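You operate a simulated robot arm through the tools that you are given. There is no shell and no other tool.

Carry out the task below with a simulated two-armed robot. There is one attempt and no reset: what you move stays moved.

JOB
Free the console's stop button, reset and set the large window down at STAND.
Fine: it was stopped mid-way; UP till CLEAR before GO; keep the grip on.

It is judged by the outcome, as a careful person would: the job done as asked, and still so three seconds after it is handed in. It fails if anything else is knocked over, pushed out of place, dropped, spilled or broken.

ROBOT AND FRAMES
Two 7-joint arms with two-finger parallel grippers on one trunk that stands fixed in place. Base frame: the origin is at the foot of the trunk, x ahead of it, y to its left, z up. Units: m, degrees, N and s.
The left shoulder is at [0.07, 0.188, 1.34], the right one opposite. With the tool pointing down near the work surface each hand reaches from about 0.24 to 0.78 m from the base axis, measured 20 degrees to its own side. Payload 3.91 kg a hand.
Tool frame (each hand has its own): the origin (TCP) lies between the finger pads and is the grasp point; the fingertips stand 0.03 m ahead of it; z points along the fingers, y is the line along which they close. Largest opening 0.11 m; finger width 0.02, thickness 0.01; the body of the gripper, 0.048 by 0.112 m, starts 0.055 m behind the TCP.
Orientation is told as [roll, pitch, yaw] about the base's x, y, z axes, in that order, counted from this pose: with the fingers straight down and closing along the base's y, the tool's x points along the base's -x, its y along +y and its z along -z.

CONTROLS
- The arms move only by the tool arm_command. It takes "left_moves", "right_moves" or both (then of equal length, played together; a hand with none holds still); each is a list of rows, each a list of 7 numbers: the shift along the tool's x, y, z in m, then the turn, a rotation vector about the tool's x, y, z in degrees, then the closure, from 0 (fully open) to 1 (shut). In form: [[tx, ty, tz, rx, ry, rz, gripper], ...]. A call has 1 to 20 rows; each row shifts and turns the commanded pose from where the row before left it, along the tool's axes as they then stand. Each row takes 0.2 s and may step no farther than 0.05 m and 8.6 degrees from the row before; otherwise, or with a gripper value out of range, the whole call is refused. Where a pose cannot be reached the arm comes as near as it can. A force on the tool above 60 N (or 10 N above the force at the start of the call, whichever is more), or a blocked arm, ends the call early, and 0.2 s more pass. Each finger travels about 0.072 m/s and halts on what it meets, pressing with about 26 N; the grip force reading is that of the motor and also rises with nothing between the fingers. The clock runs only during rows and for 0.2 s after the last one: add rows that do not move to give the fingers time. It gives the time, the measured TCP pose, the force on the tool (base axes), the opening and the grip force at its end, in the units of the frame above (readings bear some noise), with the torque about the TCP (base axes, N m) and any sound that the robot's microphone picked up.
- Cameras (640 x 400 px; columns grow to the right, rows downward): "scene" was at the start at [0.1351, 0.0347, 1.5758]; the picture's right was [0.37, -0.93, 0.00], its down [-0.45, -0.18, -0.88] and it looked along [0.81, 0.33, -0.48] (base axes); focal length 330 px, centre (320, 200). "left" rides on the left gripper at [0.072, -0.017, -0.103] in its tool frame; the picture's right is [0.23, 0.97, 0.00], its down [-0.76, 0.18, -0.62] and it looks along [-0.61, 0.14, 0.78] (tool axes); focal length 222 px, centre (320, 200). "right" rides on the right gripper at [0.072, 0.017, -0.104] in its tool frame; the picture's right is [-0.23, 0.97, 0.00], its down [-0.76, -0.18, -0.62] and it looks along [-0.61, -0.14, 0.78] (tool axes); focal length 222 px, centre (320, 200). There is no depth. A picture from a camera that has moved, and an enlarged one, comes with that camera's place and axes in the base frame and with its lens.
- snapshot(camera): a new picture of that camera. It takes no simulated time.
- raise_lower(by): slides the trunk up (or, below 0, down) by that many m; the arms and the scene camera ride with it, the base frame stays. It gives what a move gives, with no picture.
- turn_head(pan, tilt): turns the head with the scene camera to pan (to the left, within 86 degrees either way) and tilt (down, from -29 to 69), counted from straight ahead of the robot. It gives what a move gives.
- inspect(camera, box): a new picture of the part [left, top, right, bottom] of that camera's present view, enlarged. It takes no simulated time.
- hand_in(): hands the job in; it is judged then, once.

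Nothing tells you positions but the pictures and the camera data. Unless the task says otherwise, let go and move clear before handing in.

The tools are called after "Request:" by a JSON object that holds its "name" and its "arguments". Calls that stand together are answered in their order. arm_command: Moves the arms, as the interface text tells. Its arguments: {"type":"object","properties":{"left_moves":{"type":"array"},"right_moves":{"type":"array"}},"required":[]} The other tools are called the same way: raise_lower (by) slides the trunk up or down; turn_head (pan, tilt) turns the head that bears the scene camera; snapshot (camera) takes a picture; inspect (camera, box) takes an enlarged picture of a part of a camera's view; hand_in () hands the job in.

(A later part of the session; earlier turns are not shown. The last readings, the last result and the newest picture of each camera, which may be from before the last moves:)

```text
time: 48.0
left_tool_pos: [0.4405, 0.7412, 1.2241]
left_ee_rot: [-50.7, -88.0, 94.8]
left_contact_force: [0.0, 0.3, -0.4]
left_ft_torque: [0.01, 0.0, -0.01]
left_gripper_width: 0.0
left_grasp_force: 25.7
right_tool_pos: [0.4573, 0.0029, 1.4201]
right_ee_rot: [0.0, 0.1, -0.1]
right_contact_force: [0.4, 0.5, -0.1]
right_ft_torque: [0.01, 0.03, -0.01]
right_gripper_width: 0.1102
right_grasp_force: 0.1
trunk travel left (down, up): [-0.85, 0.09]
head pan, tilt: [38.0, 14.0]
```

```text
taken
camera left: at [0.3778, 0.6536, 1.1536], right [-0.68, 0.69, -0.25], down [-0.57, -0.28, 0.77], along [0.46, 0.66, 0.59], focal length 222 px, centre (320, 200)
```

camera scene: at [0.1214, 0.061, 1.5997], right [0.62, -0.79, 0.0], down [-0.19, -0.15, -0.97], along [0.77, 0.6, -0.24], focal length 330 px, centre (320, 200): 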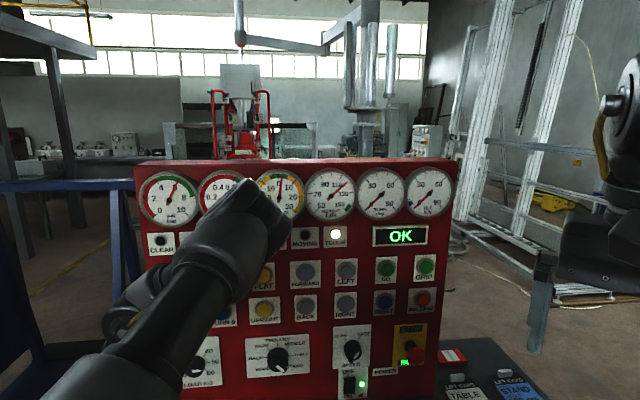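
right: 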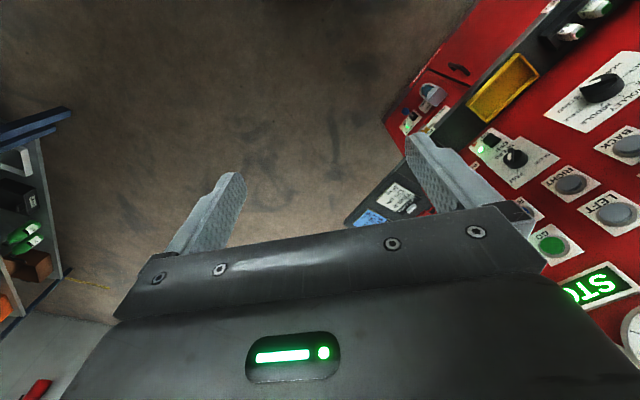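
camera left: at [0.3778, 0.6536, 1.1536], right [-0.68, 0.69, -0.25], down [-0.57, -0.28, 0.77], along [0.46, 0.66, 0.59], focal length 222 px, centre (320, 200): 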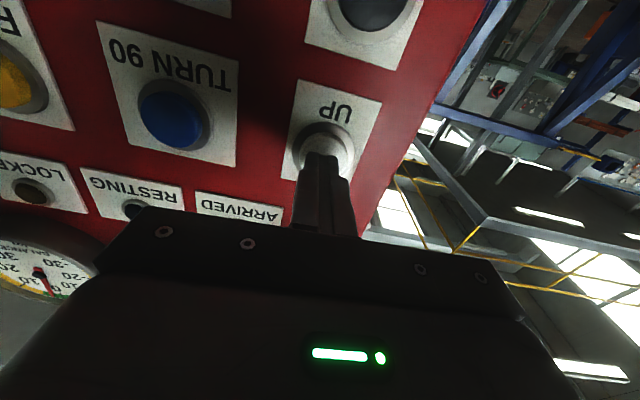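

Request:
{"name": "arm_command", "arguments": {"left_moves": [[0, 0.002, 0.01, 0, 0, 0, 1], [0, 0, 0.005, 0, 0, 0, 1], [0, 0, 0.004, 0, 0, 0, 1]]}}

Request:
{"name": "snapshot", "arguments": {"camera": "scene"}}

Request:
{"name": "inspect", "arguments": {"camera": "scene", "box": [280, 150, 480, 275]}}

```text
time: 48.8
left_tool_pos: [0.4495, 0.7529, 1.2249]
left_ee_rot: [-49.7, -88.0, 93.8]
left_contact_force: [-9.5, -12.6, -5.8]
left_ft_torque: [-0.01, 0.05, -0.05]
left_gripper_width: 0.0002
left_grasp_force: 26.2
right_tool_pos: [0.4564, -0.001, 1.4214]
right_ee_rot: [0.1, 0.0, 0.0]
right_contact_force: [-0.3, 0.9, -1.1]
right_ft_torque: [0.01, -0.02, -0.02]
right_gripper_width: 0.1099
right_grasp_force: 0.1
trunk travel left (down, up): [-0.85, 0.09]
head pan, tilt: [38.0, 14.0]
heard: click
```

```text
taken
camera scene: at [0.1223, 0.0562, 1.5996], right [0.62, -0.79, 0.0], down [-0.19, -0.15, -0.97], along [0.76, 0.6, -0.24], focal length 330 px, centre (320, 200)
```

scene: 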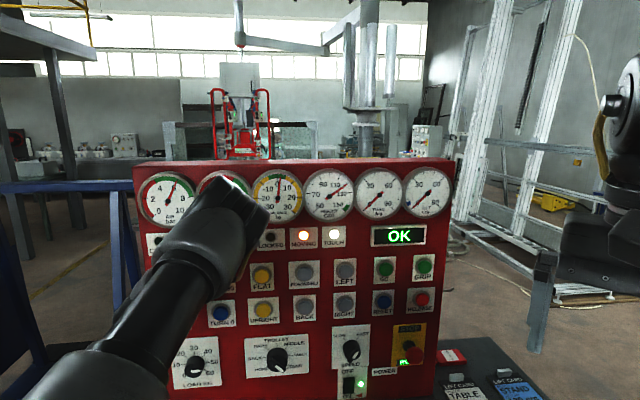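

```text
3.20 times, centred on (380, 212) of scene
camera zoom: at [0.1223, 0.0562, 1.5996], right [0.62, -0.79, 0.0], down [-0.19, -0.15, -0.97], along [0.76, 0.6, -0.24], focal length 1054 px, centre (128, 160)
```

zoom: 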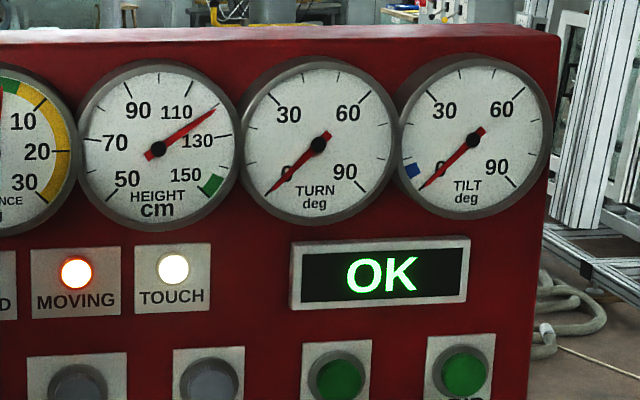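

MOVING is lit and the height rises, so it's hold-to-run. I'll keep holding in short spells and watch the height.

Request:
{"name": "arm_command", "arguments": {"left_moves": [[0, 0, 0, 0, 0, 0, 1], [0, 0, 0, 0, 0, 0, 1], [0, 0, 0, 0, 0, 0, 1], [0, 0, 0, 0, 0, 0, 1], [0, 0, 0, 0, 0, 0, 1]]}}

Request:
{"name": "inspect", "arguments": {"camera": "scene", "box": [130, 150, 450, 350]}}

Request:
{"name": "inspect", "arguments": {"camera": "scene", "box": [280, 150, 480, 275]}}

Request:
{"name": "snapshot", "arguments": {"camera": "left"}}

```text
time: 50.0
left_tool_pos: [0.4495, 0.7527, 1.2261]
left_ee_rot: [-53.5, -88.2, 97.4]
left_contact_force: [-11.7, -13.7, -9.4]
left_ft_torque: [-0.09, 0.06, 0.05]
left_gripper_width: 0.0
left_grasp_force: 25.8
right_tool_pos: [0.4549, 0.0007, 1.4217]
right_ee_rot: [0.2, 0.0, -0.1]
right_contact_force: [0.1, 0.8, 0.6]
right_ft_torque: [0.01, 0.04, -0.01]
right_gripper_width: 0.1098
right_grasp_force: 0.1
trunk travel left (down, up): [-0.85, 0.09]
head pan, tilt: [38.0, 14.0]
```

```text
2.00 times, centred on (290, 250) of scene
camera zoom: at [0.1217, 0.0565, 1.5998], right [0.62, -0.79, 0.0], down [-0.19, -0.15, -0.97], along [0.76, 0.6, -0.24], focal length 659 px, centre (380, 100)
```

zoom: 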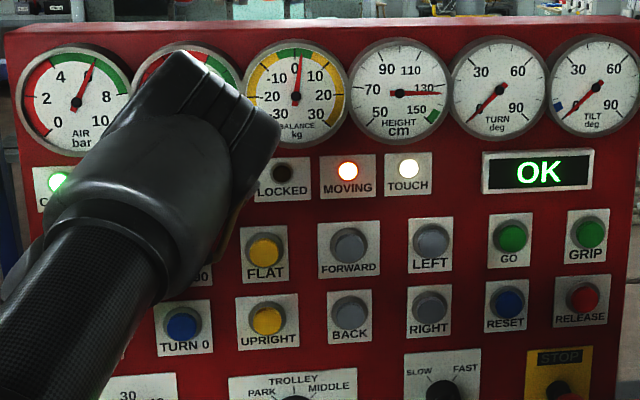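

```text
3.20 times, centred on (380, 212) of scene
camera zoom: at [0.1217, 0.0565, 1.5998], right [0.62, -0.79, 0.0], down [-0.19, -0.15, -0.97], along [0.76, 0.6, -0.24], focal length 1054 px, centre (128, 160)
```

zoom: 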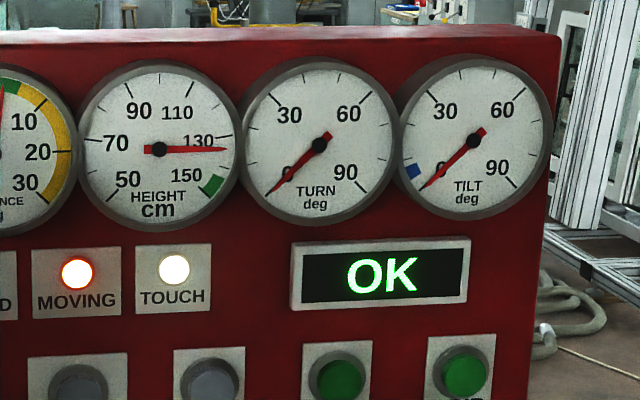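

```text
taken
camera left: at [0.3879, 0.6662, 1.1554], right [-0.68, 0.69, -0.25], down [-0.57, -0.28, 0.77], along [0.46, 0.66, 0.59], focal length 222 px, centre (320, 200)
```

left: 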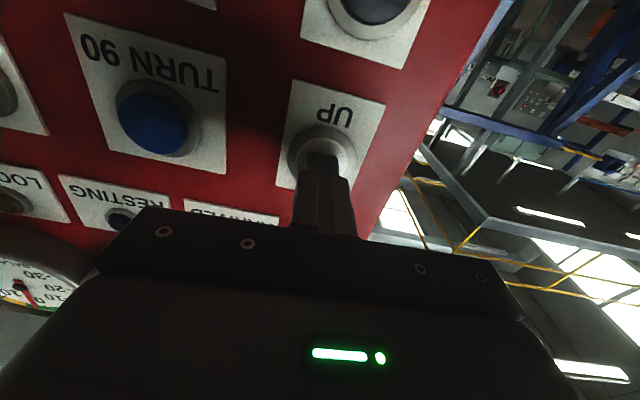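

CLEAR is lit (height about 132 cm). I'll let go of UP.

Request:
{"name": "arm_command", "arguments": {"left_moves": [[0, 0, -0.03, 0, 0, 0, 1], [0, 0, -0.02, 0, 0, 0, 1], [0, 0, 0, 0, 0, 0, 1]]}}

Request:
{"name": "snapshot", "arguments": {"camera": "scene"}}

Request:
{"name": "inspect", "arguments": {"camera": "scene", "box": [130, 150, 450, 350]}}

Request:
{"name": "inspect", "arguments": {"camera": "scene", "box": [160, 30, 360, 155]}}

```text
time: 50.8
left_tool_pos: [0.4153, 0.7197, 1.2258]
left_ee_rot: [-52.1, -88.2, 96.1]
left_contact_force: [0.5, -0.8, -0.3]
left_ft_torque: [0.01, -0.03, -0.05]
left_gripper_width: 0.0
left_grasp_force: 25.9
right_tool_pos: [0.456, 0.003, 1.4193]
right_ee_rot: [0.0, -0.1, 0.1]
right_contact_force: [0.1, -0.4, 0.3]
right_ft_torque: [0.01, 0.04, 0.0]
right_gripper_width: 0.1099
right_grasp_force: 0.1
trunk travel left (down, up): [-0.85, 0.09]
head pan, tilt: [38.0, 14.0]
```

```text
taken
camera scene: at [0.124, 0.0592, 1.5996], right [0.62, -0.79, 0.0], down [-0.19, -0.15, -0.97], along [0.76, 0.6, -0.24], focal length 330 px, centre (320, 200)
```

scene: 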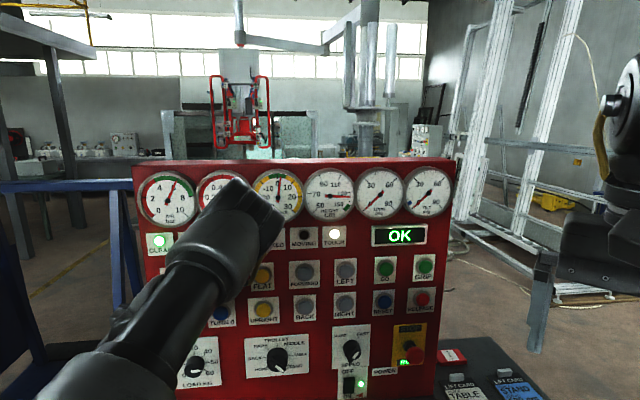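

```text
2.00 times, centred on (290, 250) of scene
camera zoom: at [0.124, 0.0592, 1.5996], right [0.62, -0.79, 0.0], down [-0.19, -0.15, -0.97], along [0.76, 0.6, -0.24], focal length 659 px, centre (380, 100)
```

zoom: 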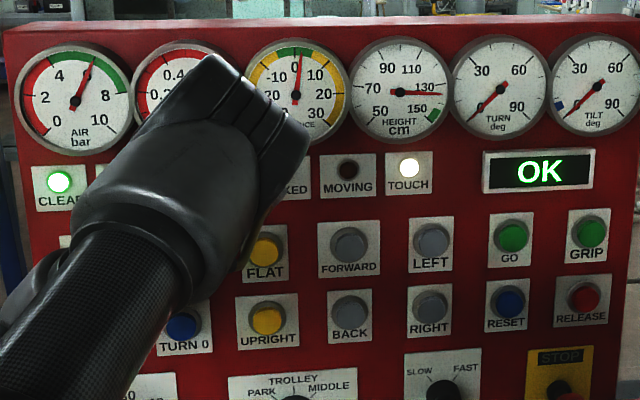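

```text
3.20 times, centred on (260, 92) of scene
camera zoom: at [0.124, 0.0592, 1.5996], right [0.62, -0.79, 0.0], down [-0.19, -0.15, -0.97], along [0.76, 0.6, -0.24], focal length 1054 px, centre (512, 544)
```

zoom: 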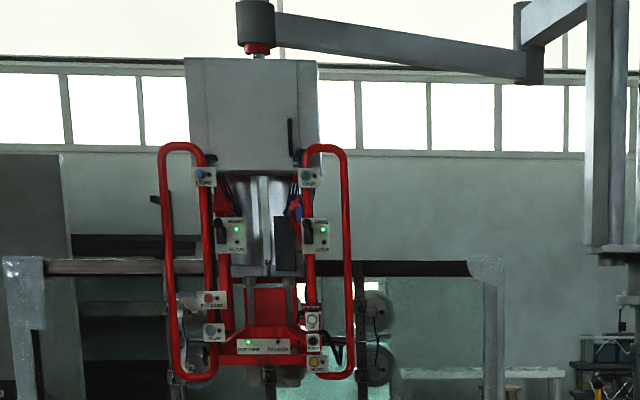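

CLEAR is lit, MOVING is out, and the window hangs steady on the lift. Before GO I'll check the selector closely, then travel along the panel to GO.

Request:
{"name": "arm_command", "arguments": {"left_moves": [[0.035, 0, 0, 0, 0, 0, 1], [0.035, 0, 0, 0, 0, 0, 1], [0, -0.0438, 0, 0, 0, 0, 1], [0, -0.0438, 0, 0, 0, 0, 1], [0, -0.0438, 0, 0, 0, 0, 1], [0, -0.0438, 0, 0, 0, 0, 1], [0, -0.0438, 0, 0, 0, 0, 1], [0, -0.0438, 0, 0, 0, 0, 1]]}}

Request:
{"name": "snapshot", "arguments": {"camera": "left"}}

Request:
{"name": "snapshot", "arguments": {"camera": "scene"}}

```text
time: 52.6
left_tool_pos: [0.4629, 0.6483, 1.2051]
left_ee_rot: [-50.2, -87.9, 93.2]
left_contact_force: [-0.3, -0.5, -0.6]
left_ft_torque: [-0.02, -0.02, 0.0]
left_gripper_width: 0.0
left_grasp_force: 25.8
left hand out of reach, approached as far as the arm can: row 4, 5, 6, 7, 8
right_tool_pos: [0.457, 0.0019, 1.4213]
right_ee_rot: [0.0, 0.0, 0.0]
right_contact_force: [0.8, -0.4, 0.6]
right_ft_torque: [0.04, -0.03, -0.03]
right_gripper_width: 0.1099
right_grasp_force: 0.0
trunk travel left (down, up): [-0.85, 0.09]
head pan, tilt: [38.0, 14.0]
```

```text
taken
camera left: at [0.3983, 0.5624, 1.1355], right [-0.66, 0.7, -0.25], down [-0.58, -0.27, 0.77], along [0.47, 0.66, 0.58], focal length 222 px, centre (320, 200)
```

left: 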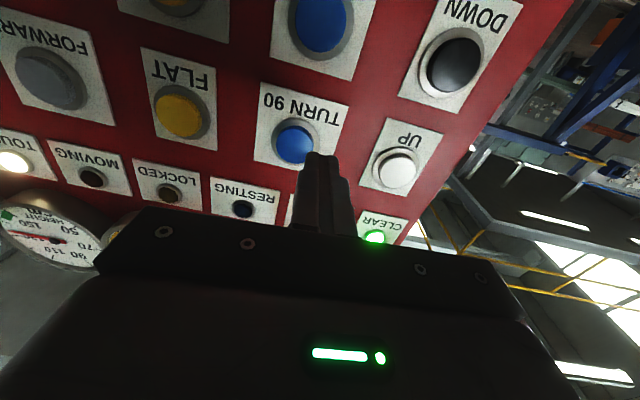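

```text
taken
camera scene: at [0.1239, 0.0587, 1.5995], right [0.62, -0.79, 0.0], down [-0.19, -0.15, -0.97], along [0.76, 0.6, -0.24], focal length 330 px, centre (320, 200)
```

scene: 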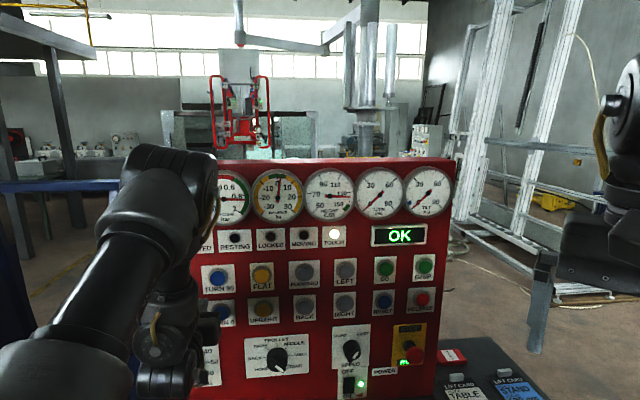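

The arm folds too tightly here. I'll go a little closer to the panel and lower (still about 3 cm clear of the buttons) and then continue sideways.

Request:
{"name": "arm_command", "arguments": {"left_moves": [[0.02, 0.005, 0.015, 0, 0, 0, 1], [0.025, 0, 0.015, 0, 0, 0, 1], [0, -0.03, 0, 0, 0, 0, 1], [0, -0.04, 0, 0, 0, 0, 1]]}}

Request:
{"name": "snapshot", "arguments": {"camera": "left"}}

```text
time: 53.6
left_tool_pos: [0.4716, 0.6648, 1.1897]
left_ee_rot: [-50.2, -88.1, 93.3]
left_contact_force: [0.3, -0.3, 0.0]
left_ft_torque: [0.04, 0.0, 0.01]
left_gripper_width: 0.0
left_grasp_force: 26.4
left hand out of reach, approached as far as the arm can: row 1, 2, 3, 4
right_tool_pos: [0.456, 0.001, 1.4201]
right_ee_rot: [0.1, 0.0, 0.0]
right_contact_force: [0.3, 0.8, -0.9]
right_ft_torque: [0.0, 0.03, 0.0]
right_gripper_width: 0.1099
right_grasp_force: 0.0
trunk travel left (down, up): [-0.85, 0.09]
head pan, tilt: [38.0, 14.0]
```

```text
taken
camera left: at [0.4076, 0.5786, 1.12], right [-0.66, 0.7, -0.25], down [-0.58, -0.27, 0.77], along [0.47, 0.66, 0.58], focal length 222 px, centre (320, 200)
```

left: 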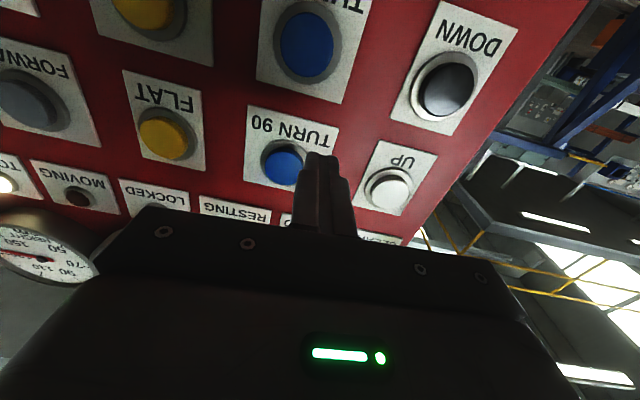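

I'll instead retrace: back to the UP column, rise above the panel, cross over there, and come down at GO.

Request:
{"name": "arm_command", "arguments": {"left_moves": [[0, 0.03, -0.01, 0, 0, 0, 1], [0, 0.03, -0.01, 0, 0, 0, 1], [0, 0.03, 0, 0, 0, 0, 1], [-0.042, 0, 0, 0, 0, 0, 1], [-0.042, 0, 0, 0, 0, 0, 1], [-0.042, 0, 0, 0, 0, 0, 1], [-0.042, 0, 0, 0, 0, 0, 1], [-0.042, 0, 0, 0, 0, 0, 1], [-0.042, 0, 0, 0, 0, 0, 1], [-0.042, 0, 0, 0, 0, 0, 1], [-0.036, 0, 0, 0, 0, 0, 1]]}}

Request:
{"name": "snapshot", "arguments": {"camera": "scene"}}

```text
time: 56.0
left_tool_pos: [0.3968, 0.7277, 1.5164]
left_ee_rot: [-51.0, -88.2, 95.0]
left_contact_force: [0.1, -0.7, 0.5]
left_ft_torque: [0.0, -0.03, 0.0]
left_gripper_width: 0.0
left_grasp_force: 26.0
right_tool_pos: [0.4548, 0.002, 1.4203]
right_ee_rot: [0.0, 0.0, 0.0]
right_contact_force: [-0.2, 0.0, 1.2]
right_ft_torque: [0.01, -0.01, 0.0]
right_gripper_width: 0.1101
right_grasp_force: 0.0
trunk travel left (down, up): [-0.85, 0.09]
head pan, tilt: [38.0, 14.0]
```

```text
taken
camera scene: at [0.1232, 0.0581, 1.5996], right [0.62, -0.79, 0.0], down [-0.19, -0.15, -0.97], along [0.76, 0.6, -0.24], focal length 330 px, centre (320, 200)
```

scene: 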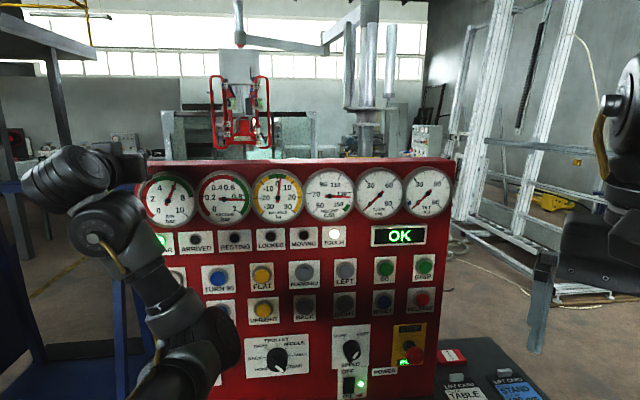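

Request:
{"name": "inspect", "arguments": {"camera": "scene", "box": [238, 330, 318, 380]}}

Request:
{"name": "arm_command", "arguments": {"left_moves": [[0, -0.0438, 0, 0, 0, 0, 1], [0, -0.0438, 0, 0, 0, 0, 1], [0, -0.0438, 0, 0, 0, 0, 1], [0, -0.0438, 0, 0, 0, 0, 1], [0, -0.0438, 0, 0, 0, 0, 1], [0, -0.0438, 0, 0, 0, 0, 1], [0, -0.0438, 0, 0, 0, 0, 1], [0, -0.0438, 0, 0, 0, 0, 1], [0, -0.0438, 0, 0, 0, 0, 1], [0, -0.0438, 0, 0, 0, 0, 1], [0, -0.0438, 0, 0, 0, 0, 1], [0, -0.0438, 0, 0, 0, 0, 1]]}}

Request:
{"name": "snapshot", "arguments": {"camera": "scene"}}

```text
8.00 times, centred on (278, 355) of scene
camera zoom: at [0.1232, 0.0581, 1.5996], right [0.62, -0.79, 0.0], down [-0.19, -0.15, -0.97], along [0.76, 0.6, -0.24], focal length 2636 px, centre (656, -1040)
```

zoom: 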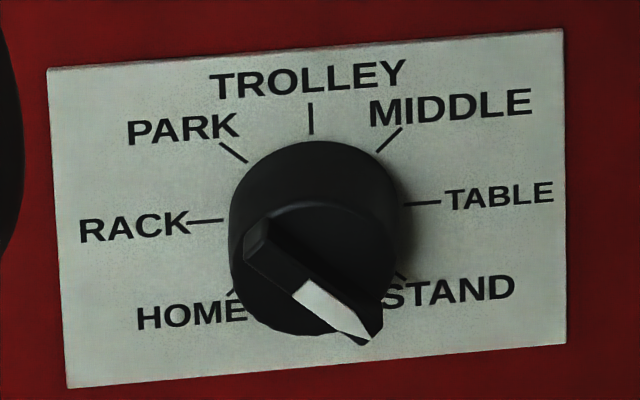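

```text
time: 58.6
left_tool_pos: [0.7618, 0.3453, 1.5286]
left_ee_rot: [-50.6, -88.3, 94.6]
left_contact_force: [0.5, 0.3, -1.2]
left_ft_torque: [-0.01, 0.0, 0.03]
left_gripper_width: 0.0001
left_grasp_force: 26.2
right_tool_pos: [0.4585, -0.0009, 1.4205]
right_ee_rot: [0.1, 0.1, 0.0]
right_contact_force: [-0.3, 0.5, -0.3]
right_ft_torque: [0.0, 0.0, 0.02]
right_gripper_width: 0.1098
right_grasp_force: 0.0
trunk travel left (down, up): [-0.85, 0.09]
head pan, tilt: [38.0, 14.0]
```

```text
taken
camera scene: at [0.1258, 0.0551, 1.5995], right [0.62, -0.79, 0.0], down [-0.19, -0.15, -0.97], along [0.76, 0.6, -0.24], focal length 330 px, centre (320, 200)
```

scene: 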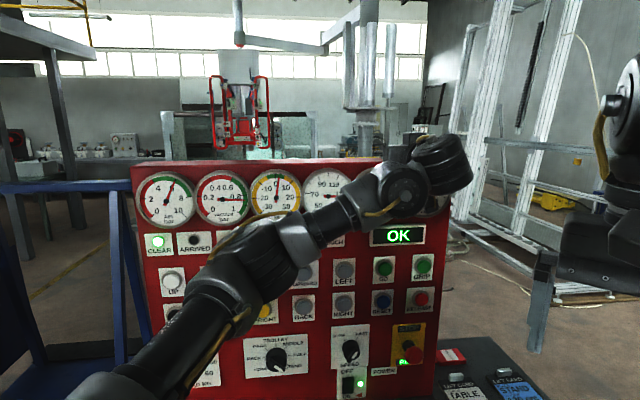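

The selector is clearly on STAND. Coming down in front of GO.

Request:
{"name": "arm_command", "arguments": {"left_moves": [[0.0436, -0.008, 0, 0, 0, 0, 1], [0.0436, -0.008, 0, 0, 0, 0, 1], [0.0436, 0, 0, 0, 0, 0, 1], [0.0436, 0, 0, 0, 0, 0, 1], [0.0436, 0, 0, 0, 0, 0, 1], [0.0436, 0, 0, 0, 0, 0, 1], [0.0436, 0, 0, 0, 0, 0, 1]]}}

Request:
{"name": "snapshot", "arguments": {"camera": "left"}}

Request:
{"name": "snapshot", "arguments": {"camera": "scene"}}

```text
time: 60.2
left_tool_pos: [0.7753, 0.3307, 1.2247]
left_ee_rot: [-51.0, -88.2, 95.0]
left_contact_force: [0.1, -0.5, 0.5]
left_ft_torque: [0.0, -0.02, 0.05]
left_gripper_width: 0.0
left_grasp_force: 25.3
right_tool_pos: [0.4589, 0.0029, 1.4203]
right_ee_rot: [-0.1, 0.0, 0.0]
right_contact_force: [-0.3, 0.0, -0.5]
right_ft_torque: [-0.05, 0.01, -0.01]
right_gripper_width: 0.1098
right_grasp_force: 0.0
trunk travel left (down, up): [-0.85, 0.09]
head pan, tilt: [38.0, 14.0]
```

```text
taken
camera left: at [0.7131, 0.2424, 1.1549], right [-0.68, 0.69, -0.25], down [-0.57, -0.28, 0.77], along [0.46, 0.66, 0.59], focal length 222 px, centre (320, 200)
```

left: 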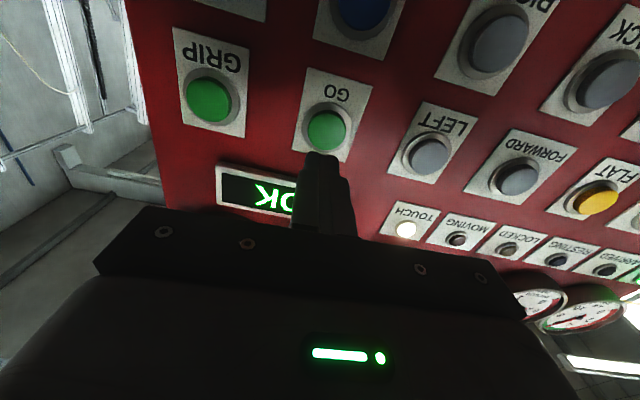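

```text
taken
camera scene: at [0.1253, 0.0589, 1.5995], right [0.62, -0.79, 0.0], down [-0.19, -0.15, -0.97], along [0.76, 0.6, -0.24], focal length 330 px, centre (320, 200)
```

scene: 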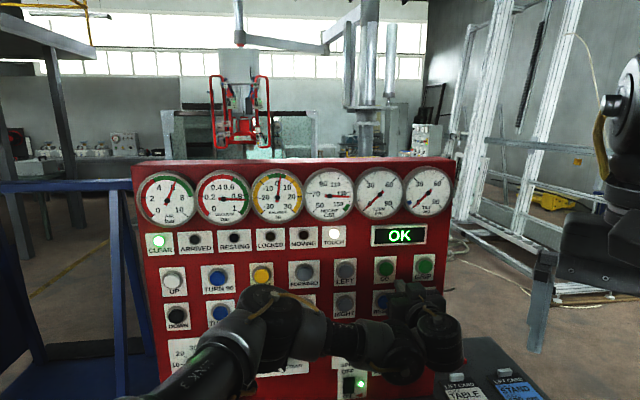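

All lamps are visible from here and the fingers are in front of GO. I'll press it.

Request:
{"name": "arm_command", "arguments": {"left_moves": [[0, 0.006, 0.025, 0, 0, 0, 1], [0, 0, 0.025, 0, 0, 0, 1], [0, 0, 0.012, 0, 0, 0, 1]]}}

Request:
{"name": "snapshot", "arguments": {"camera": "left"}}

```text
time: 61.0
left_tool_pos: [0.8134, 0.3755, 1.2243]
left_ee_rot: [-51.2, -88.2, 95.0]
left_contact_force: [-0.1, 0.3, -0.1]
left_ft_torque: [0.0, -0.01, 0.03]
left_gripper_width: 0.0002
left_grasp_force: 26.4
right_tool_pos: [0.4584, 0.0021, 1.4214]
right_ee_rot: [0.0, 0.1, 0.0]
right_contact_force: [-0.5, -0.9, -0.2]
right_ft_torque: [0.02, -0.01, 0.0]
right_gripper_width: 0.1102
right_grasp_force: 0.0
trunk travel left (down, up): [-0.85, 0.09]
head pan, tilt: [38.0, 14.0]
```

```text
taken
camera left: at [0.7503, 0.2885, 1.1543], right [-0.68, 0.69, -0.25], down [-0.57, -0.28, 0.77], along [0.46, 0.66, 0.59], focal length 222 px, centre (320, 200)
```

left: 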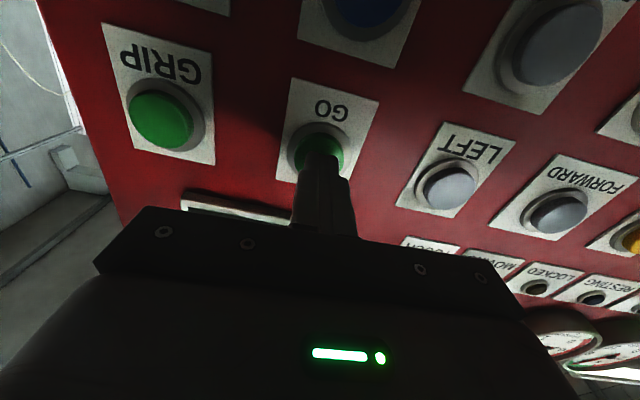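

Request:
{"name": "arm_command", "arguments": {"left_moves": [[0, 0, 0.006, 0, 0, 0, 1], [0, 0, 0.005, 0, 0, 0, 1], [0, 0, 0.003, 0, 0, 0, 1]]}}

Request:
{"name": "snapshot", "arguments": {"camera": "scene"}}

Request:
{"name": "inspect", "arguments": {"camera": "scene", "box": [130, 150, 450, 350]}}

```text
time: 61.8
left_tool_pos: [0.8208, 0.3823, 1.2245]
left_ee_rot: [-49.6, -88.4, 93.4]
left_contact_force: [-15.5, -8.4, -7.1]
left_ft_torque: [-0.07, 0.04, 0.13]
left_gripper_width: 0.0
left_grasp_force: 25.4
right_tool_pos: [0.455, -0.0002, 1.4212]
right_ee_rot: [0.1, -0.1, 0.1]
right_contact_force: [-0.7, 0.8, -0.2]
right_ft_torque: [0.0, 0.0, -0.02]
right_gripper_width: 0.1101
right_grasp_force: 0.1
trunk travel left (down, up): [-0.85, 0.09]
head pan, tilt: [38.0, 14.0]
heard: click
```

```text
taken
camera scene: at [0.1215, 0.0561, 1.5997], right [0.62, -0.79, 0.0], down [-0.19, -0.15, -0.97], along [0.77, 0.6, -0.24], focal length 330 px, centre (320, 200)
```

scene: 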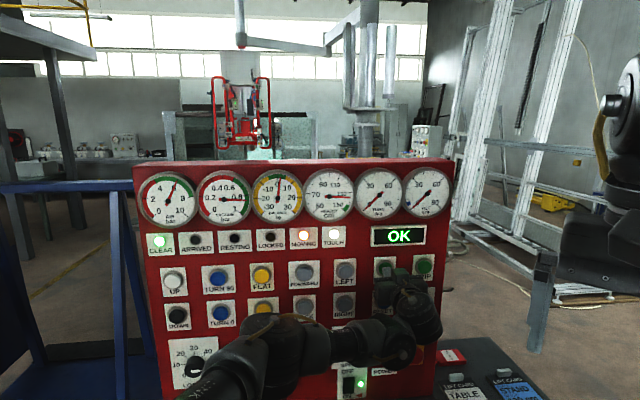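

```text
2.00 times, centred on (290, 250) of scene
camera zoom: at [0.1215, 0.0561, 1.5997], right [0.62, -0.79, 0.0], down [-0.19, -0.15, -0.97], along [0.77, 0.6, -0.24], focal length 659 px, centre (380, 100)
```

zoom: 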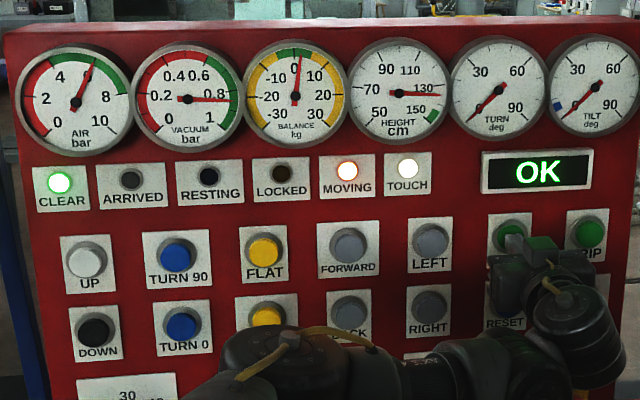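

MOVING is on. I'll hold GO and watch the lift in short spells.

Request:
{"name": "arm_command", "arguments": {"left_moves": [[0, 0, 0, 0, 0, 0, 1], [0, 0, 0, 0, 0, 0, 1], [0, 0, 0, 0, 0, 0, 1], [0, 0, 0, 0, 0, 0, 1], [0, 0, 0, 0, 0, 0, 1]]}}

Request:
{"name": "snapshot", "arguments": {"camera": "scene"}}

```text
time: 63.0
left_tool_pos: [0.821, 0.3818, 1.2252]
left_ee_rot: [-53.6, -88.3, 97.7]
left_contact_force: [-15.4, -13.4, -9.6]
left_ft_torque: [-0.12, 0.14, 0.06]
left_gripper_width: 0.0001
left_grasp_force: 25.7
right_tool_pos: [0.4553, -0.0009, 1.4204]
right_ee_rot: [0.2, 0.0, 0.0]
right_contact_force: [0.3, -0.1, 0.3]
right_ft_torque: [0.0, 0.03, 0.01]
right_gripper_width: 0.1103
right_grasp_force: 0.0
trunk travel left (down, up): [-0.85, 0.09]
head pan, tilt: [38.0, 14.0]
```

```text
taken
camera scene: at [0.1221, 0.0553, 1.5998], right [0.62, -0.79, 0.0], down [-0.19, -0.15, -0.97], along [0.77, 0.6, -0.24], focal length 330 px, centre (320, 200)
```

scene: 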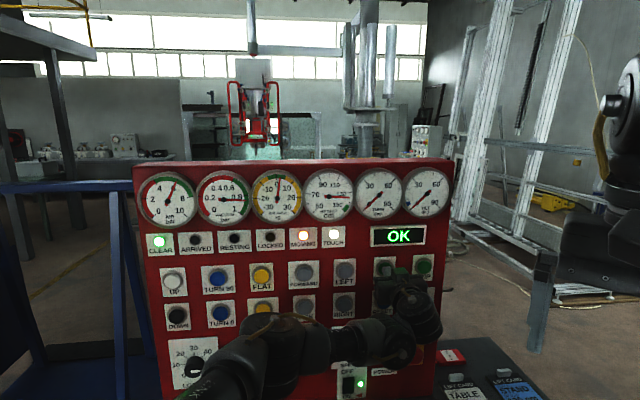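

Request:
{"name": "arm_command", "arguments": {"left_moves": [[0, 0, 0, 0, 0, 0, 1], [0, 0, 0, 0, 0, 0, 1], [0, 0, 0, 0, 0, 0, 1], [0, 0, 0, 0, 0, 0, 1], [0, 0, 0, 0, 0, 0, 1], [0, 0, 0, 0, 0, 0, 1], [0, 0, 0, 0, 0, 0, 1], [0, 0, 0, 0, 0, 0, 1]]}}

Request:
{"name": "snapshot", "arguments": {"camera": "scene"}}

```text
time: 64.8
left_tool_pos: [0.8218, 0.3828, 1.2261]
left_ee_rot: [-55.1, -88.3, 99.1]
left_contact_force: [-11.3, -11.9, -2.9]
left_ft_torque: [0.03, 0.04, 0.0]
left_gripper_width: 0.0
left_grasp_force: 25.9
right_tool_pos: [0.4548, -0.0006, 1.4221]
right_ee_rot: [0.0, -0.1, 0.0]
right_contact_force: [0.2, 0.2, -0.6]
right_ft_torque: [-0.01, 0.01, -0.02]
right_gripper_width: 0.1097
right_grasp_force: 0.0
trunk travel left (down, up): [-0.85, 0.09]
head pan, tilt: [38.0, 14.0]
```

```text
taken
camera scene: at [0.1218, 0.0545, 1.5999], right [0.62, -0.79, 0.0], down [-0.19, -0.15, -0.97], along [0.77, 0.6, -0.24], focal length 330 px, centre (320, 200)
```

scene: 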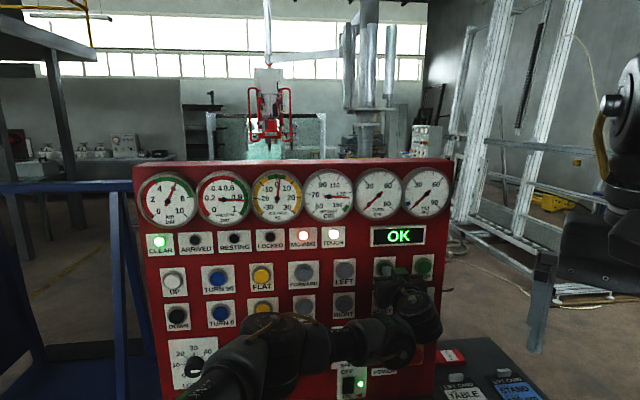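

Request:
{"name": "inspect", "arguments": {"camera": "scene", "box": [180, 40, 380, 165]}}

Request:
{"name": "arm_command", "arguments": {"left_moves": [[0, 0, 0, 0, 0, 0, 1], [0, 0, 0, 0, 0, 0, 1], [0, 0, 0, 0, 0, 0, 1], [0, 0, 0, 0, 0, 0, 1], [0, 0, 0, 0, 0, 0, 1], [0, 0, 0, 0, 0, 0, 1], [0, 0, 0, 0, 0, 0, 1], [0, 0, 0, 0, 0, 0, 1]]}}

Request:
{"name": "snapshot", "arguments": {"camera": "scene"}}

```text
3.20 times, centred on (280, 102) of scene
camera zoom: at [0.1218, 0.0545, 1.5999], right [0.62, -0.79, 0.0], down [-0.19, -0.15, -0.97], along [0.77, 0.6, -0.24], focal length 1054 px, centre (448, 512)
```

zoom: 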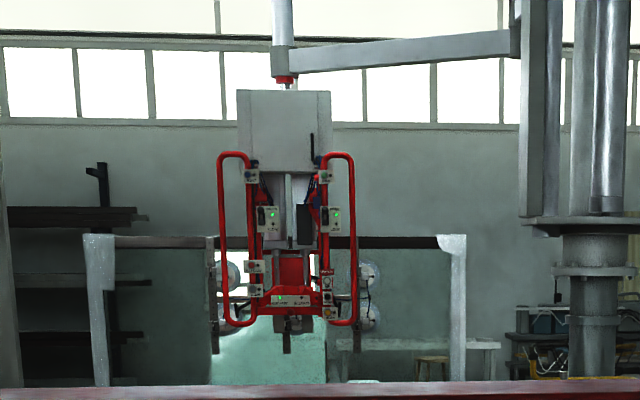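

```text
time: 66.6
left_tool_pos: [0.8212, 0.3821, 1.227]
left_ee_rot: [-55.2, -88.3, 99.0]
left_contact_force: [-8.7, -12.2, -0.5]
left_ft_torque: [0.06, -0.07, -0.01]
left_gripper_width: 0.0
left_grasp_force: 25.3
right_tool_pos: [0.4551, -0.0009, 1.421]
right_ee_rot: [0.2, -0.1, 0.0]
right_contact_force: [0.9, -0.1, 0.3]
right_ft_torque: [-0.01, 0.02, -0.01]
right_gripper_width: 0.1101
right_grasp_force: 0.1
trunk travel left (down, up): [-0.85, 0.09]
head pan, tilt: [38.0, 14.0]
```

```text
taken
camera scene: at [0.1216, 0.0542, 1.5999], right [0.62, -0.79, 0.0], down [-0.19, -0.15, -0.97], along [0.77, 0.6, -0.24], focal length 330 px, centre (320, 200)
```

scene: 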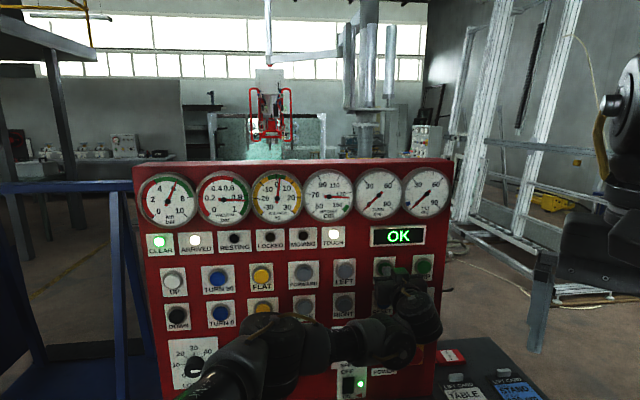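

ARRIVED is lit and MOVING is out. I'll back off GO and look closely at the lift, the stand beneath and the gauges.

Request:
{"name": "arm_command", "arguments": {"left_moves": [[0, 0, -0.03, 0, 0, 0, 1], [0, 0, -0.03, 0, 0, 0, 1], [0, 0, -0.01, 0, 0, 0, 1]]}}

Request:
{"name": "raise_lower", "arguments": {"by": 0.09}}

Request:
{"name": "snapshot", "arguments": {"camera": "scene"}}

Request:
{"name": "inspect", "arguments": {"camera": "scene", "box": [180, 50, 380, 175]}}

Request:
{"name": "inspect", "arguments": {"camera": "scene", "box": [130, 150, 450, 350]}}

```text
time: 67.4
left_tool_pos: [0.7732, 0.3355, 1.2253]
left_ee_rot: [-50.1, -88.2, 94.1]
left_contact_force: [0.6, 0.0, -0.2]
left_ft_torque: [0.0, 0.03, -0.03]
left_gripper_width: 0.0
left_grasp_force: 26.1
right_tool_pos: [0.4583, -0.0007, 1.4215]
right_ee_rot: [0.0, -0.1, -0.1]
right_contact_force: [-0.4, 0.6, -0.1]
right_ft_torque: [0.01, 0.01, 0.01]
right_gripper_width: 0.1103
right_grasp_force: 0.2
trunk travel left (down, up): [-0.85, 0.09]
head pan, tilt: [38.0, 14.0]
```

```text
time: 68.6
left_tool_pos: [0.7736, 0.3342, 1.3138]
left_ee_rot: [-50.8, -88.2, 94.8]
left_contact_force: [-0.5, 0.0, -0.2]
left_ft_torque: [-0.04, -0.01, -0.02]
left_gripper_width: 0.0
left_grasp_force: 26.1
right_tool_pos: [0.456, 0.0018, 1.5106]
right_ee_rot: [-0.1, 0.0, 0.0]
right_contact_force: [0.5, 0.5, 0.5]
right_ft_torque: [0.0, 0.01, 0.01]
right_gripper_width: 0.1099
right_grasp_force: 0.0
trunk travel left (down, up): [-0.94, 0.0]
head pan, tilt: [38.0, 14.0]
```

```text
taken
camera scene: at [0.1242, 0.0576, 1.6895], right [0.62, -0.79, 0.0], down [-0.19, -0.15, -0.97], along [0.76, 0.6, -0.24], focal length 330 px, centre (320, 200)
```

scene: 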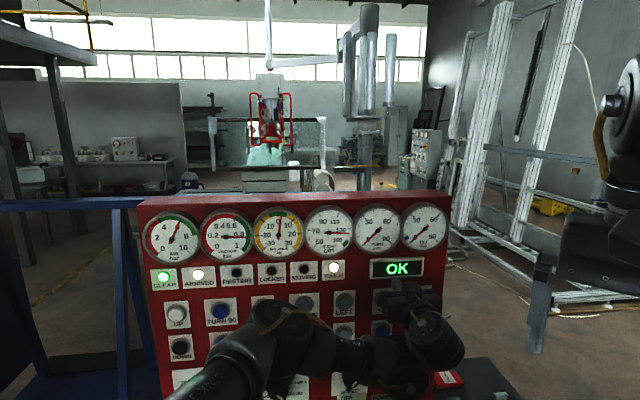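

```text
3.20 times, centred on (280, 112) of scene
camera zoom: at [0.1242, 0.0576, 1.6895], right [0.62, -0.79, 0.0], down [-0.19, -0.15, -0.97], along [0.76, 0.6, -0.24], focal length 1054 px, centre (448, 480)
```

zoom: 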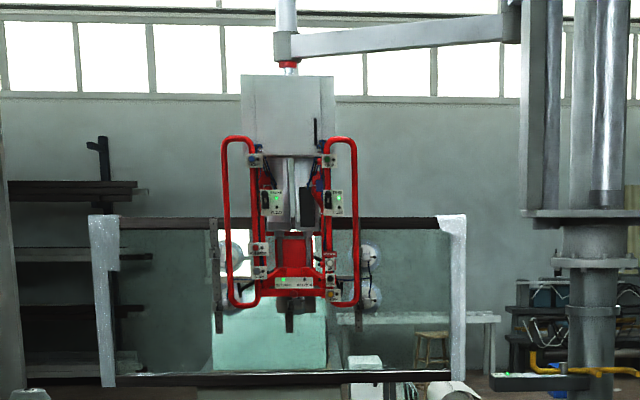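

```text
2.00 times, centred on (290, 250) of scene
camera zoom: at [0.1242, 0.0576, 1.6895], right [0.62, -0.79, 0.0], down [-0.19, -0.15, -0.97], along [0.76, 0.6, -0.24], focal length 659 px, centre (380, 100)
```

zoom: 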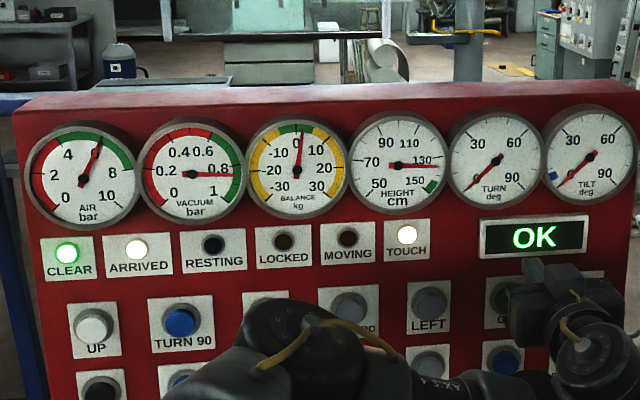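

Request:
{"name": "inspect", "arguments": {"camera": "scene", "box": [180, 130, 380, 255]}}

Request:
{"name": "inspect", "arguments": {"camera": "scene", "box": [210, 155, 340, 205]}}

Request:
{"name": "inspect", "arguments": {"camera": "scene", "box": [420, 80, 640, 330]}}

Request:
{"name": "snapshot", "arguments": {"camera": "right"}}

```text
3.20 times, centred on (280, 192) of scene
camera zoom: at [0.1242, 0.0576, 1.6895], right [0.62, -0.79, 0.0], down [-0.19, -0.15, -0.97], along [0.76, 0.6, -0.24], focal length 1054 px, centre (448, 224)
```

zoom: 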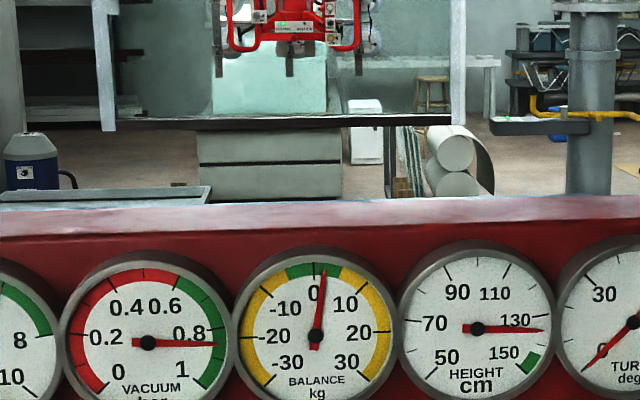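

```text
4.92 times, centred on (275, 180) of scene
camera zoom: at [0.1242, 0.0576, 1.6895], right [0.62, -0.79, 0.0], down [-0.19, -0.15, -0.97], along [0.76, 0.6, -0.24], focal length 1622 px, centre (542, 298)
```

zoom: 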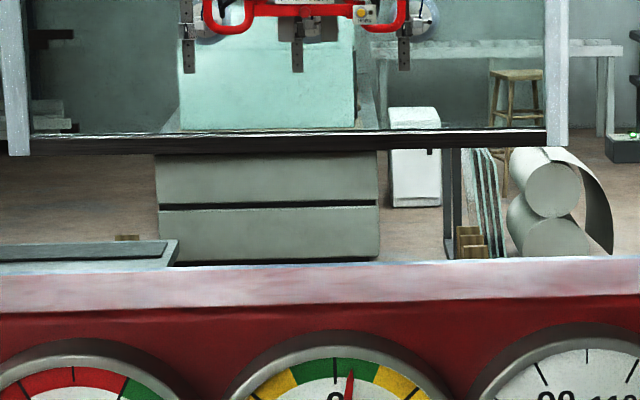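

```text
1.60 times, centred on (530, 205) of scene
camera zoom: at [0.1242, 0.0576, 1.6895], right [0.62, -0.79, 0.0], down [-0.19, -0.15, -0.97], along [0.76, 0.6, -0.24], focal length 527 px, centre (-16, 192)
```

zoom: 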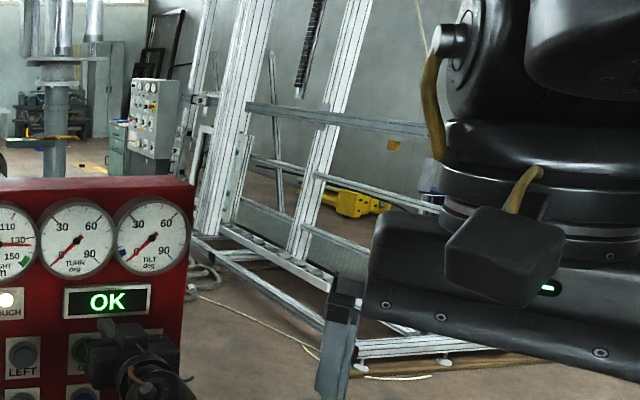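

```text
taken
camera right: at [0.385, 0.0196, 1.6134], right [0.23, 0.97, 0.0], down [0.76, -0.18, 0.62], along [0.61, -0.14, -0.78], focal length 222 px, centre (320, 200)
```

right: 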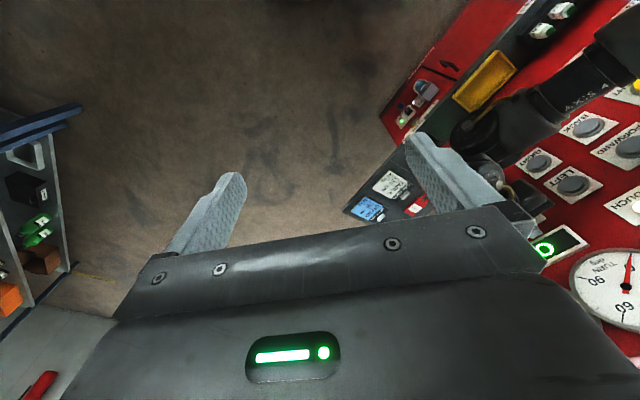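

The large window hangs clear at the place marked ARRIVED, at about 133 cm. For a gentle set-down I'd rather lower it with SPEED on SLOW than on FAST, so I'll bring the hand to the SPEED knob first.

Request:
{"name": "raise_lower", "arguments": {"by": -0.24}}

Request:
{"name": "arm_command", "arguments": {"left_moves": [[0, 0.044, -0.01, 0, 0, 0, 0.8], [0, 0.044, 0, 0, 0, 0, 0.4], [0.04, 0, 0, 0, 0, 0, 0.3], [0.04, 0, 0, 0, 0, 0, 0.3]]}}

Request:
{"name": "turn_head", "arguments": {"pan": 32, "tilt": 24}}

Request:
{"name": "snapshot", "arguments": {"camera": "left"}}

Request:
{"name": "snapshot", "arguments": {"camera": "scene"}}

```text
time: 71.1
left_tool_pos: [0.7734, 0.3361, 1.0756]
left_ee_rot: [-51.0, -88.3, 95.0]
left_contact_force: [-0.3, -0.8, 0.2]
left_ft_torque: [-0.01, -0.02, -0.03]
left_gripper_width: 0.0
left_grasp_force: 25.9
right_tool_pos: [0.4565, 0.0023, 1.27]
right_ee_rot: [0.0, 0.0, -0.1]
right_contact_force: [0.7, 0.6, 0.2]
right_ft_torque: [0.06, 0.0, 0.0]
right_gripper_width: 0.1103
right_grasp_force: 0.1
trunk travel left (down, up): [-0.7, 0.24]
head pan, tilt: [38.0, 14.0]
```

```text
time: 72.1
left_tool_pos: [0.7064, 0.3907, 0.9929]
left_ee_rot: [-50.4, -88.1, 94.4]
left_contact_force: [-0.3, -0.4, 0.3]
left_ft_torque: [-0.01, -0.03, 0.01]
left_gripper_width: 0.077
left_grasp_force: 0.0
right_tool_pos: [0.4568, 0.0025, 1.2706]
right_ee_rot: [0.0, 0.1, -0.1]
right_contact_force: [-0.5, 0.2, 0.1]
right_ft_torque: [-0.01, -0.01, 0.0]
right_gripper_width: 0.1099
right_grasp_force: 0.0
trunk travel left (down, up): [-0.7, 0.24]
head pan, tilt: [38.0, 14.0]
```

```text
time: 72.8
left_tool_pos: [0.7069, 0.3909, 0.9931]
left_ee_rot: [-51.3, -88.3, 95.3]
left_contact_force: [0.1, 0.0, -0.4]
left_ft_torque: [0.01, -0.01, 0.0]
left_gripper_width: 0.077
left_grasp_force: 0.1
right_tool_pos: [0.457, 0.0016, 1.2707]
right_ee_rot: [0.0, 0.1, 0.0]
right_contact_force: [0.5, -0.5, 0.2]
right_ft_torque: [0.0, 0.01, -0.04]
right_gripper_width: 0.11
right_grasp_force: 0.0
trunk travel left (down, up): [-0.7, 0.24]
head pan, tilt: [32.0, 24.0]
```

```text
taken
camera left: at [0.644, 0.3038, 0.9231], right [-0.68, 0.69, -0.25], down [-0.57, -0.28, 0.77], along [0.46, 0.66, 0.59], focal length 222 px, centre (320, 200)
```

left: 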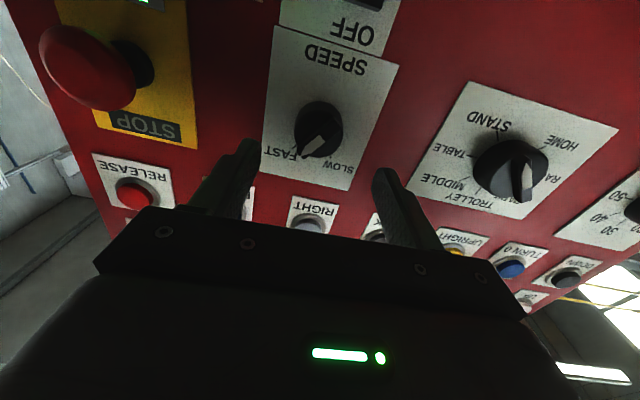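

```text
taken
camera scene: at [0.1286, 0.0495, 1.4334], right [0.53, -0.85, 0.0], down [-0.34, -0.22, -0.91], along [0.77, 0.48, -0.41], focal length 330 px, centre (320, 200)
```

scene: 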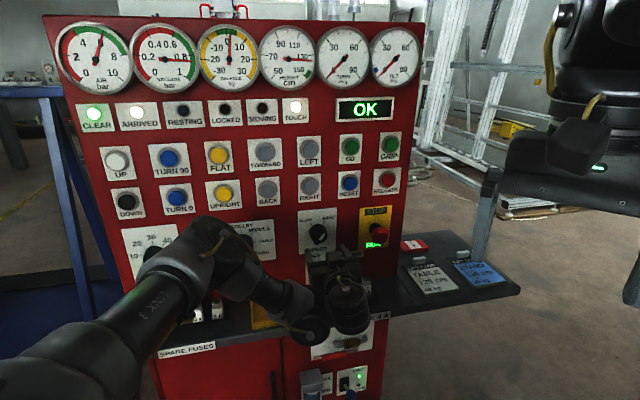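

The SPEED knob is straight ahead. I'll turn the hand 45° so the fingers straddle the knob's ridge, and move closer.

Request:
{"name": "arm_command", "arguments": {"left_moves": [[0, 0, 0, 0, 0, 7.5, 0.35], [0, 0, 0, 0, 0, 7.5, 0.35], [0, 0, 0, 0, 0, 7.5, 0.35], [0, 0, 0, 0, 0, 7.5, 0.35], [0, 0, 0, 0, 0, 7.5, 0.35], [0, 0, 0, 0, 0, 7.5, 0.35], [0, 0, 0.02, 0, 0, 0, 0.35], [0, 0, 0.02, 0, 0, 0, 0.35], [0, 0, 0, 0, 0, 0, 0.35]]}}

Request:
{"name": "snapshot", "arguments": {"camera": "left"}}

Request:
{"name": "inspect", "arguments": {"camera": "scene", "box": [260, 190, 420, 290]}}

```text
time: 74.8
left_tool_pos: [0.7325, 0.4172, 0.9926]
left_ee_rot: [88.4, -46.4, -44.9]
left_contact_force: [-1.4, -0.5, -0.3]
left_ft_torque: [-0.01, 0.01, 0.02]
left_gripper_width: 0.0717
left_grasp_force: 0.0
right_tool_pos: [0.4577, 0.0023, 1.2707]
right_ee_rot: [0.0, 0.0, 0.0]
right_contact_force: [-0.5, -0.2, -0.2]
right_ft_torque: [0.0, 0.01, -0.01]
right_gripper_width: 0.1098
right_grasp_force: 0.1
trunk travel left (down, up): [-0.7, 0.24]
head pan, tilt: [32.0, 24.0]
```

```text
taken
camera left: at [0.6315, 0.3716, 0.931], right [-0.59, 0.63, 0.51], down [-0.16, -0.71, 0.69], along [0.79, 0.32, 0.52], focal length 222 px, centre (320, 200)
```

left: 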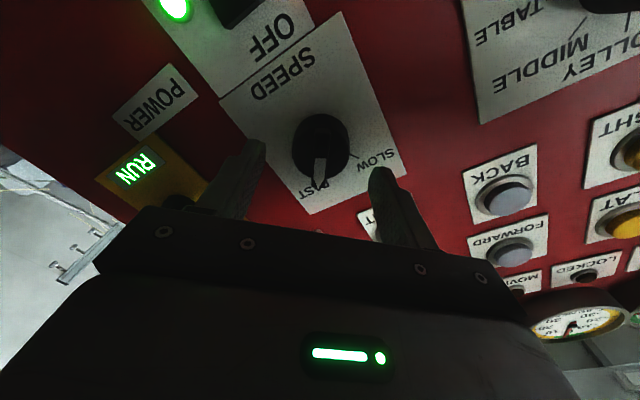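

```text
4.00 times, centred on (340, 240) of scene
camera zoom: at [0.1288, 0.049, 1.4333], right [0.53, -0.85, 0.0], down [-0.34, -0.22, -0.91], along [0.77, 0.48, -0.41], focal length 1318 px, centre (240, 40)
```

zoom: 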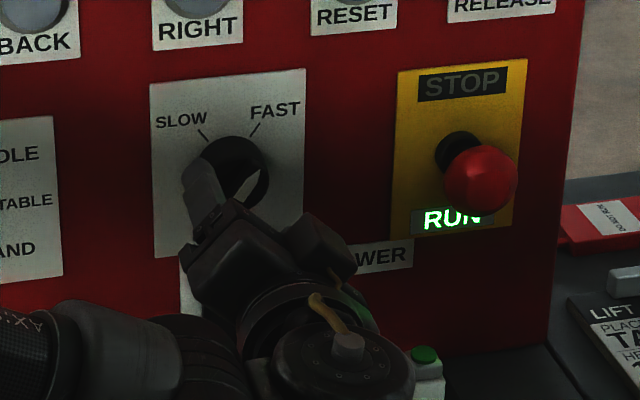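

Nicely aligned with the ridge. I'll advance onto the knob and close.

Request:
{"name": "arm_command", "arguments": {"left_moves": [[0, 0, 0.018, 0, 0, 0, 0.35], [0, 0, 0.012, 0, 0, 0, 0.35], [0, 0, 0.008, 0, 0, 0, 0.35], [0, 0, 0, 0, 0, 0, 0.35]]}}

Request:
{"name": "arm_command", "arguments": {"left_moves": [[0, 0, 0, 0, 0, 0, 0.6], [0, 0, 0, 0, 0, 0, 0.8], [0, 0, 0, 0, 0, 0, 1], [0, 0, 0, 0, 0, 0, 1]]}}

Request:
{"name": "snapshot", "arguments": {"camera": "left"}}

Request:
{"name": "inspect", "arguments": {"camera": "scene", "box": [260, 190, 420, 290]}}

```text
time: 75.8
left_tool_pos: [0.7591, 0.4434, 0.9912]
left_ee_rot: [88.3, -46.4, -44.8]
left_contact_force: [0.3, 0.2, -0.5]
left_ft_torque: [-0.02, 0.0, 0.01]
left_gripper_width: 0.0713
left_grasp_force: 0.0
right_tool_pos: [0.4573, 0.0023, 1.2704]
right_ee_rot: [0.0, 0.0, 0.0]
right_contact_force: [0.5, 0.3, 0.6]
right_ft_torque: [-0.02, 0.01, 0.0]
right_gripper_width: 0.1099
right_grasp_force: 0.1
trunk travel left (down, up): [-0.7, 0.24]
head pan, tilt: [32.0, 24.0]
```

```text
time: 76.8
left_tool_pos: [0.7591, 0.4456, 0.9933]
left_ee_rot: [88.4, -46.5, -44.8]
left_contact_force: [0.9, 5.2, 8.6]
left_ft_torque: [0.13, -0.21, 0.19]
left_gripper_width: 0.045
left_grasp_force: 45.1
right_tool_pos: [0.4561, 0.0023, 1.2714]
right_ee_rot: [0.0, 0.1, -0.1]
right_contact_force: [0.0, -0.5, 0.1]
right_ft_torque: [-0.03, 0.01, 0.04]
right_gripper_width: 0.1101
right_grasp_force: 0.0
trunk travel left (down, up): [-0.7, 0.24]
head pan, tilt: [32.0, 24.0]
```

```text
taken
camera left: at [0.658, 0.3985, 0.931], right [-0.59, 0.63, 0.5], down [-0.16, -0.71, 0.69], along [0.79, 0.32, 0.52], focal length 222 px, centre (320, 200)
```

left: 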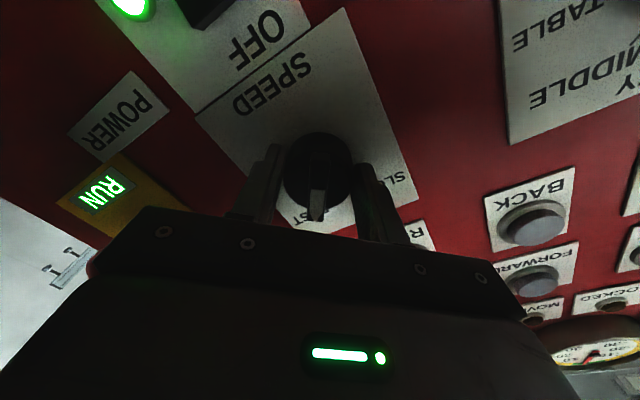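

```text
4.00 times, centred on (340, 240) of scene
camera zoom: at [0.1277, 0.0498, 1.4335], right [0.53, -0.85, 0.0], down [-0.34, -0.22, -0.91], along [0.77, 0.48, -0.41], focal length 1318 px, centre (240, 40)
```

zoom: 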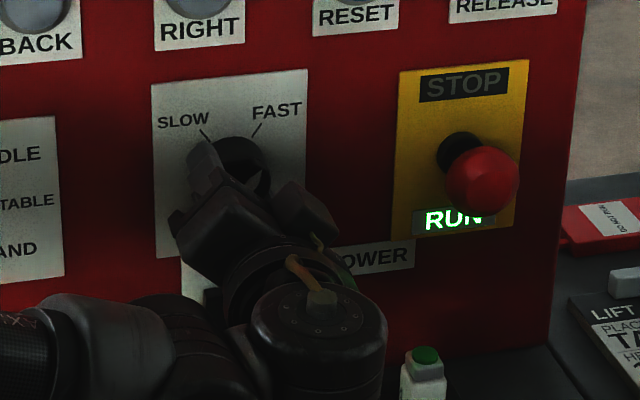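

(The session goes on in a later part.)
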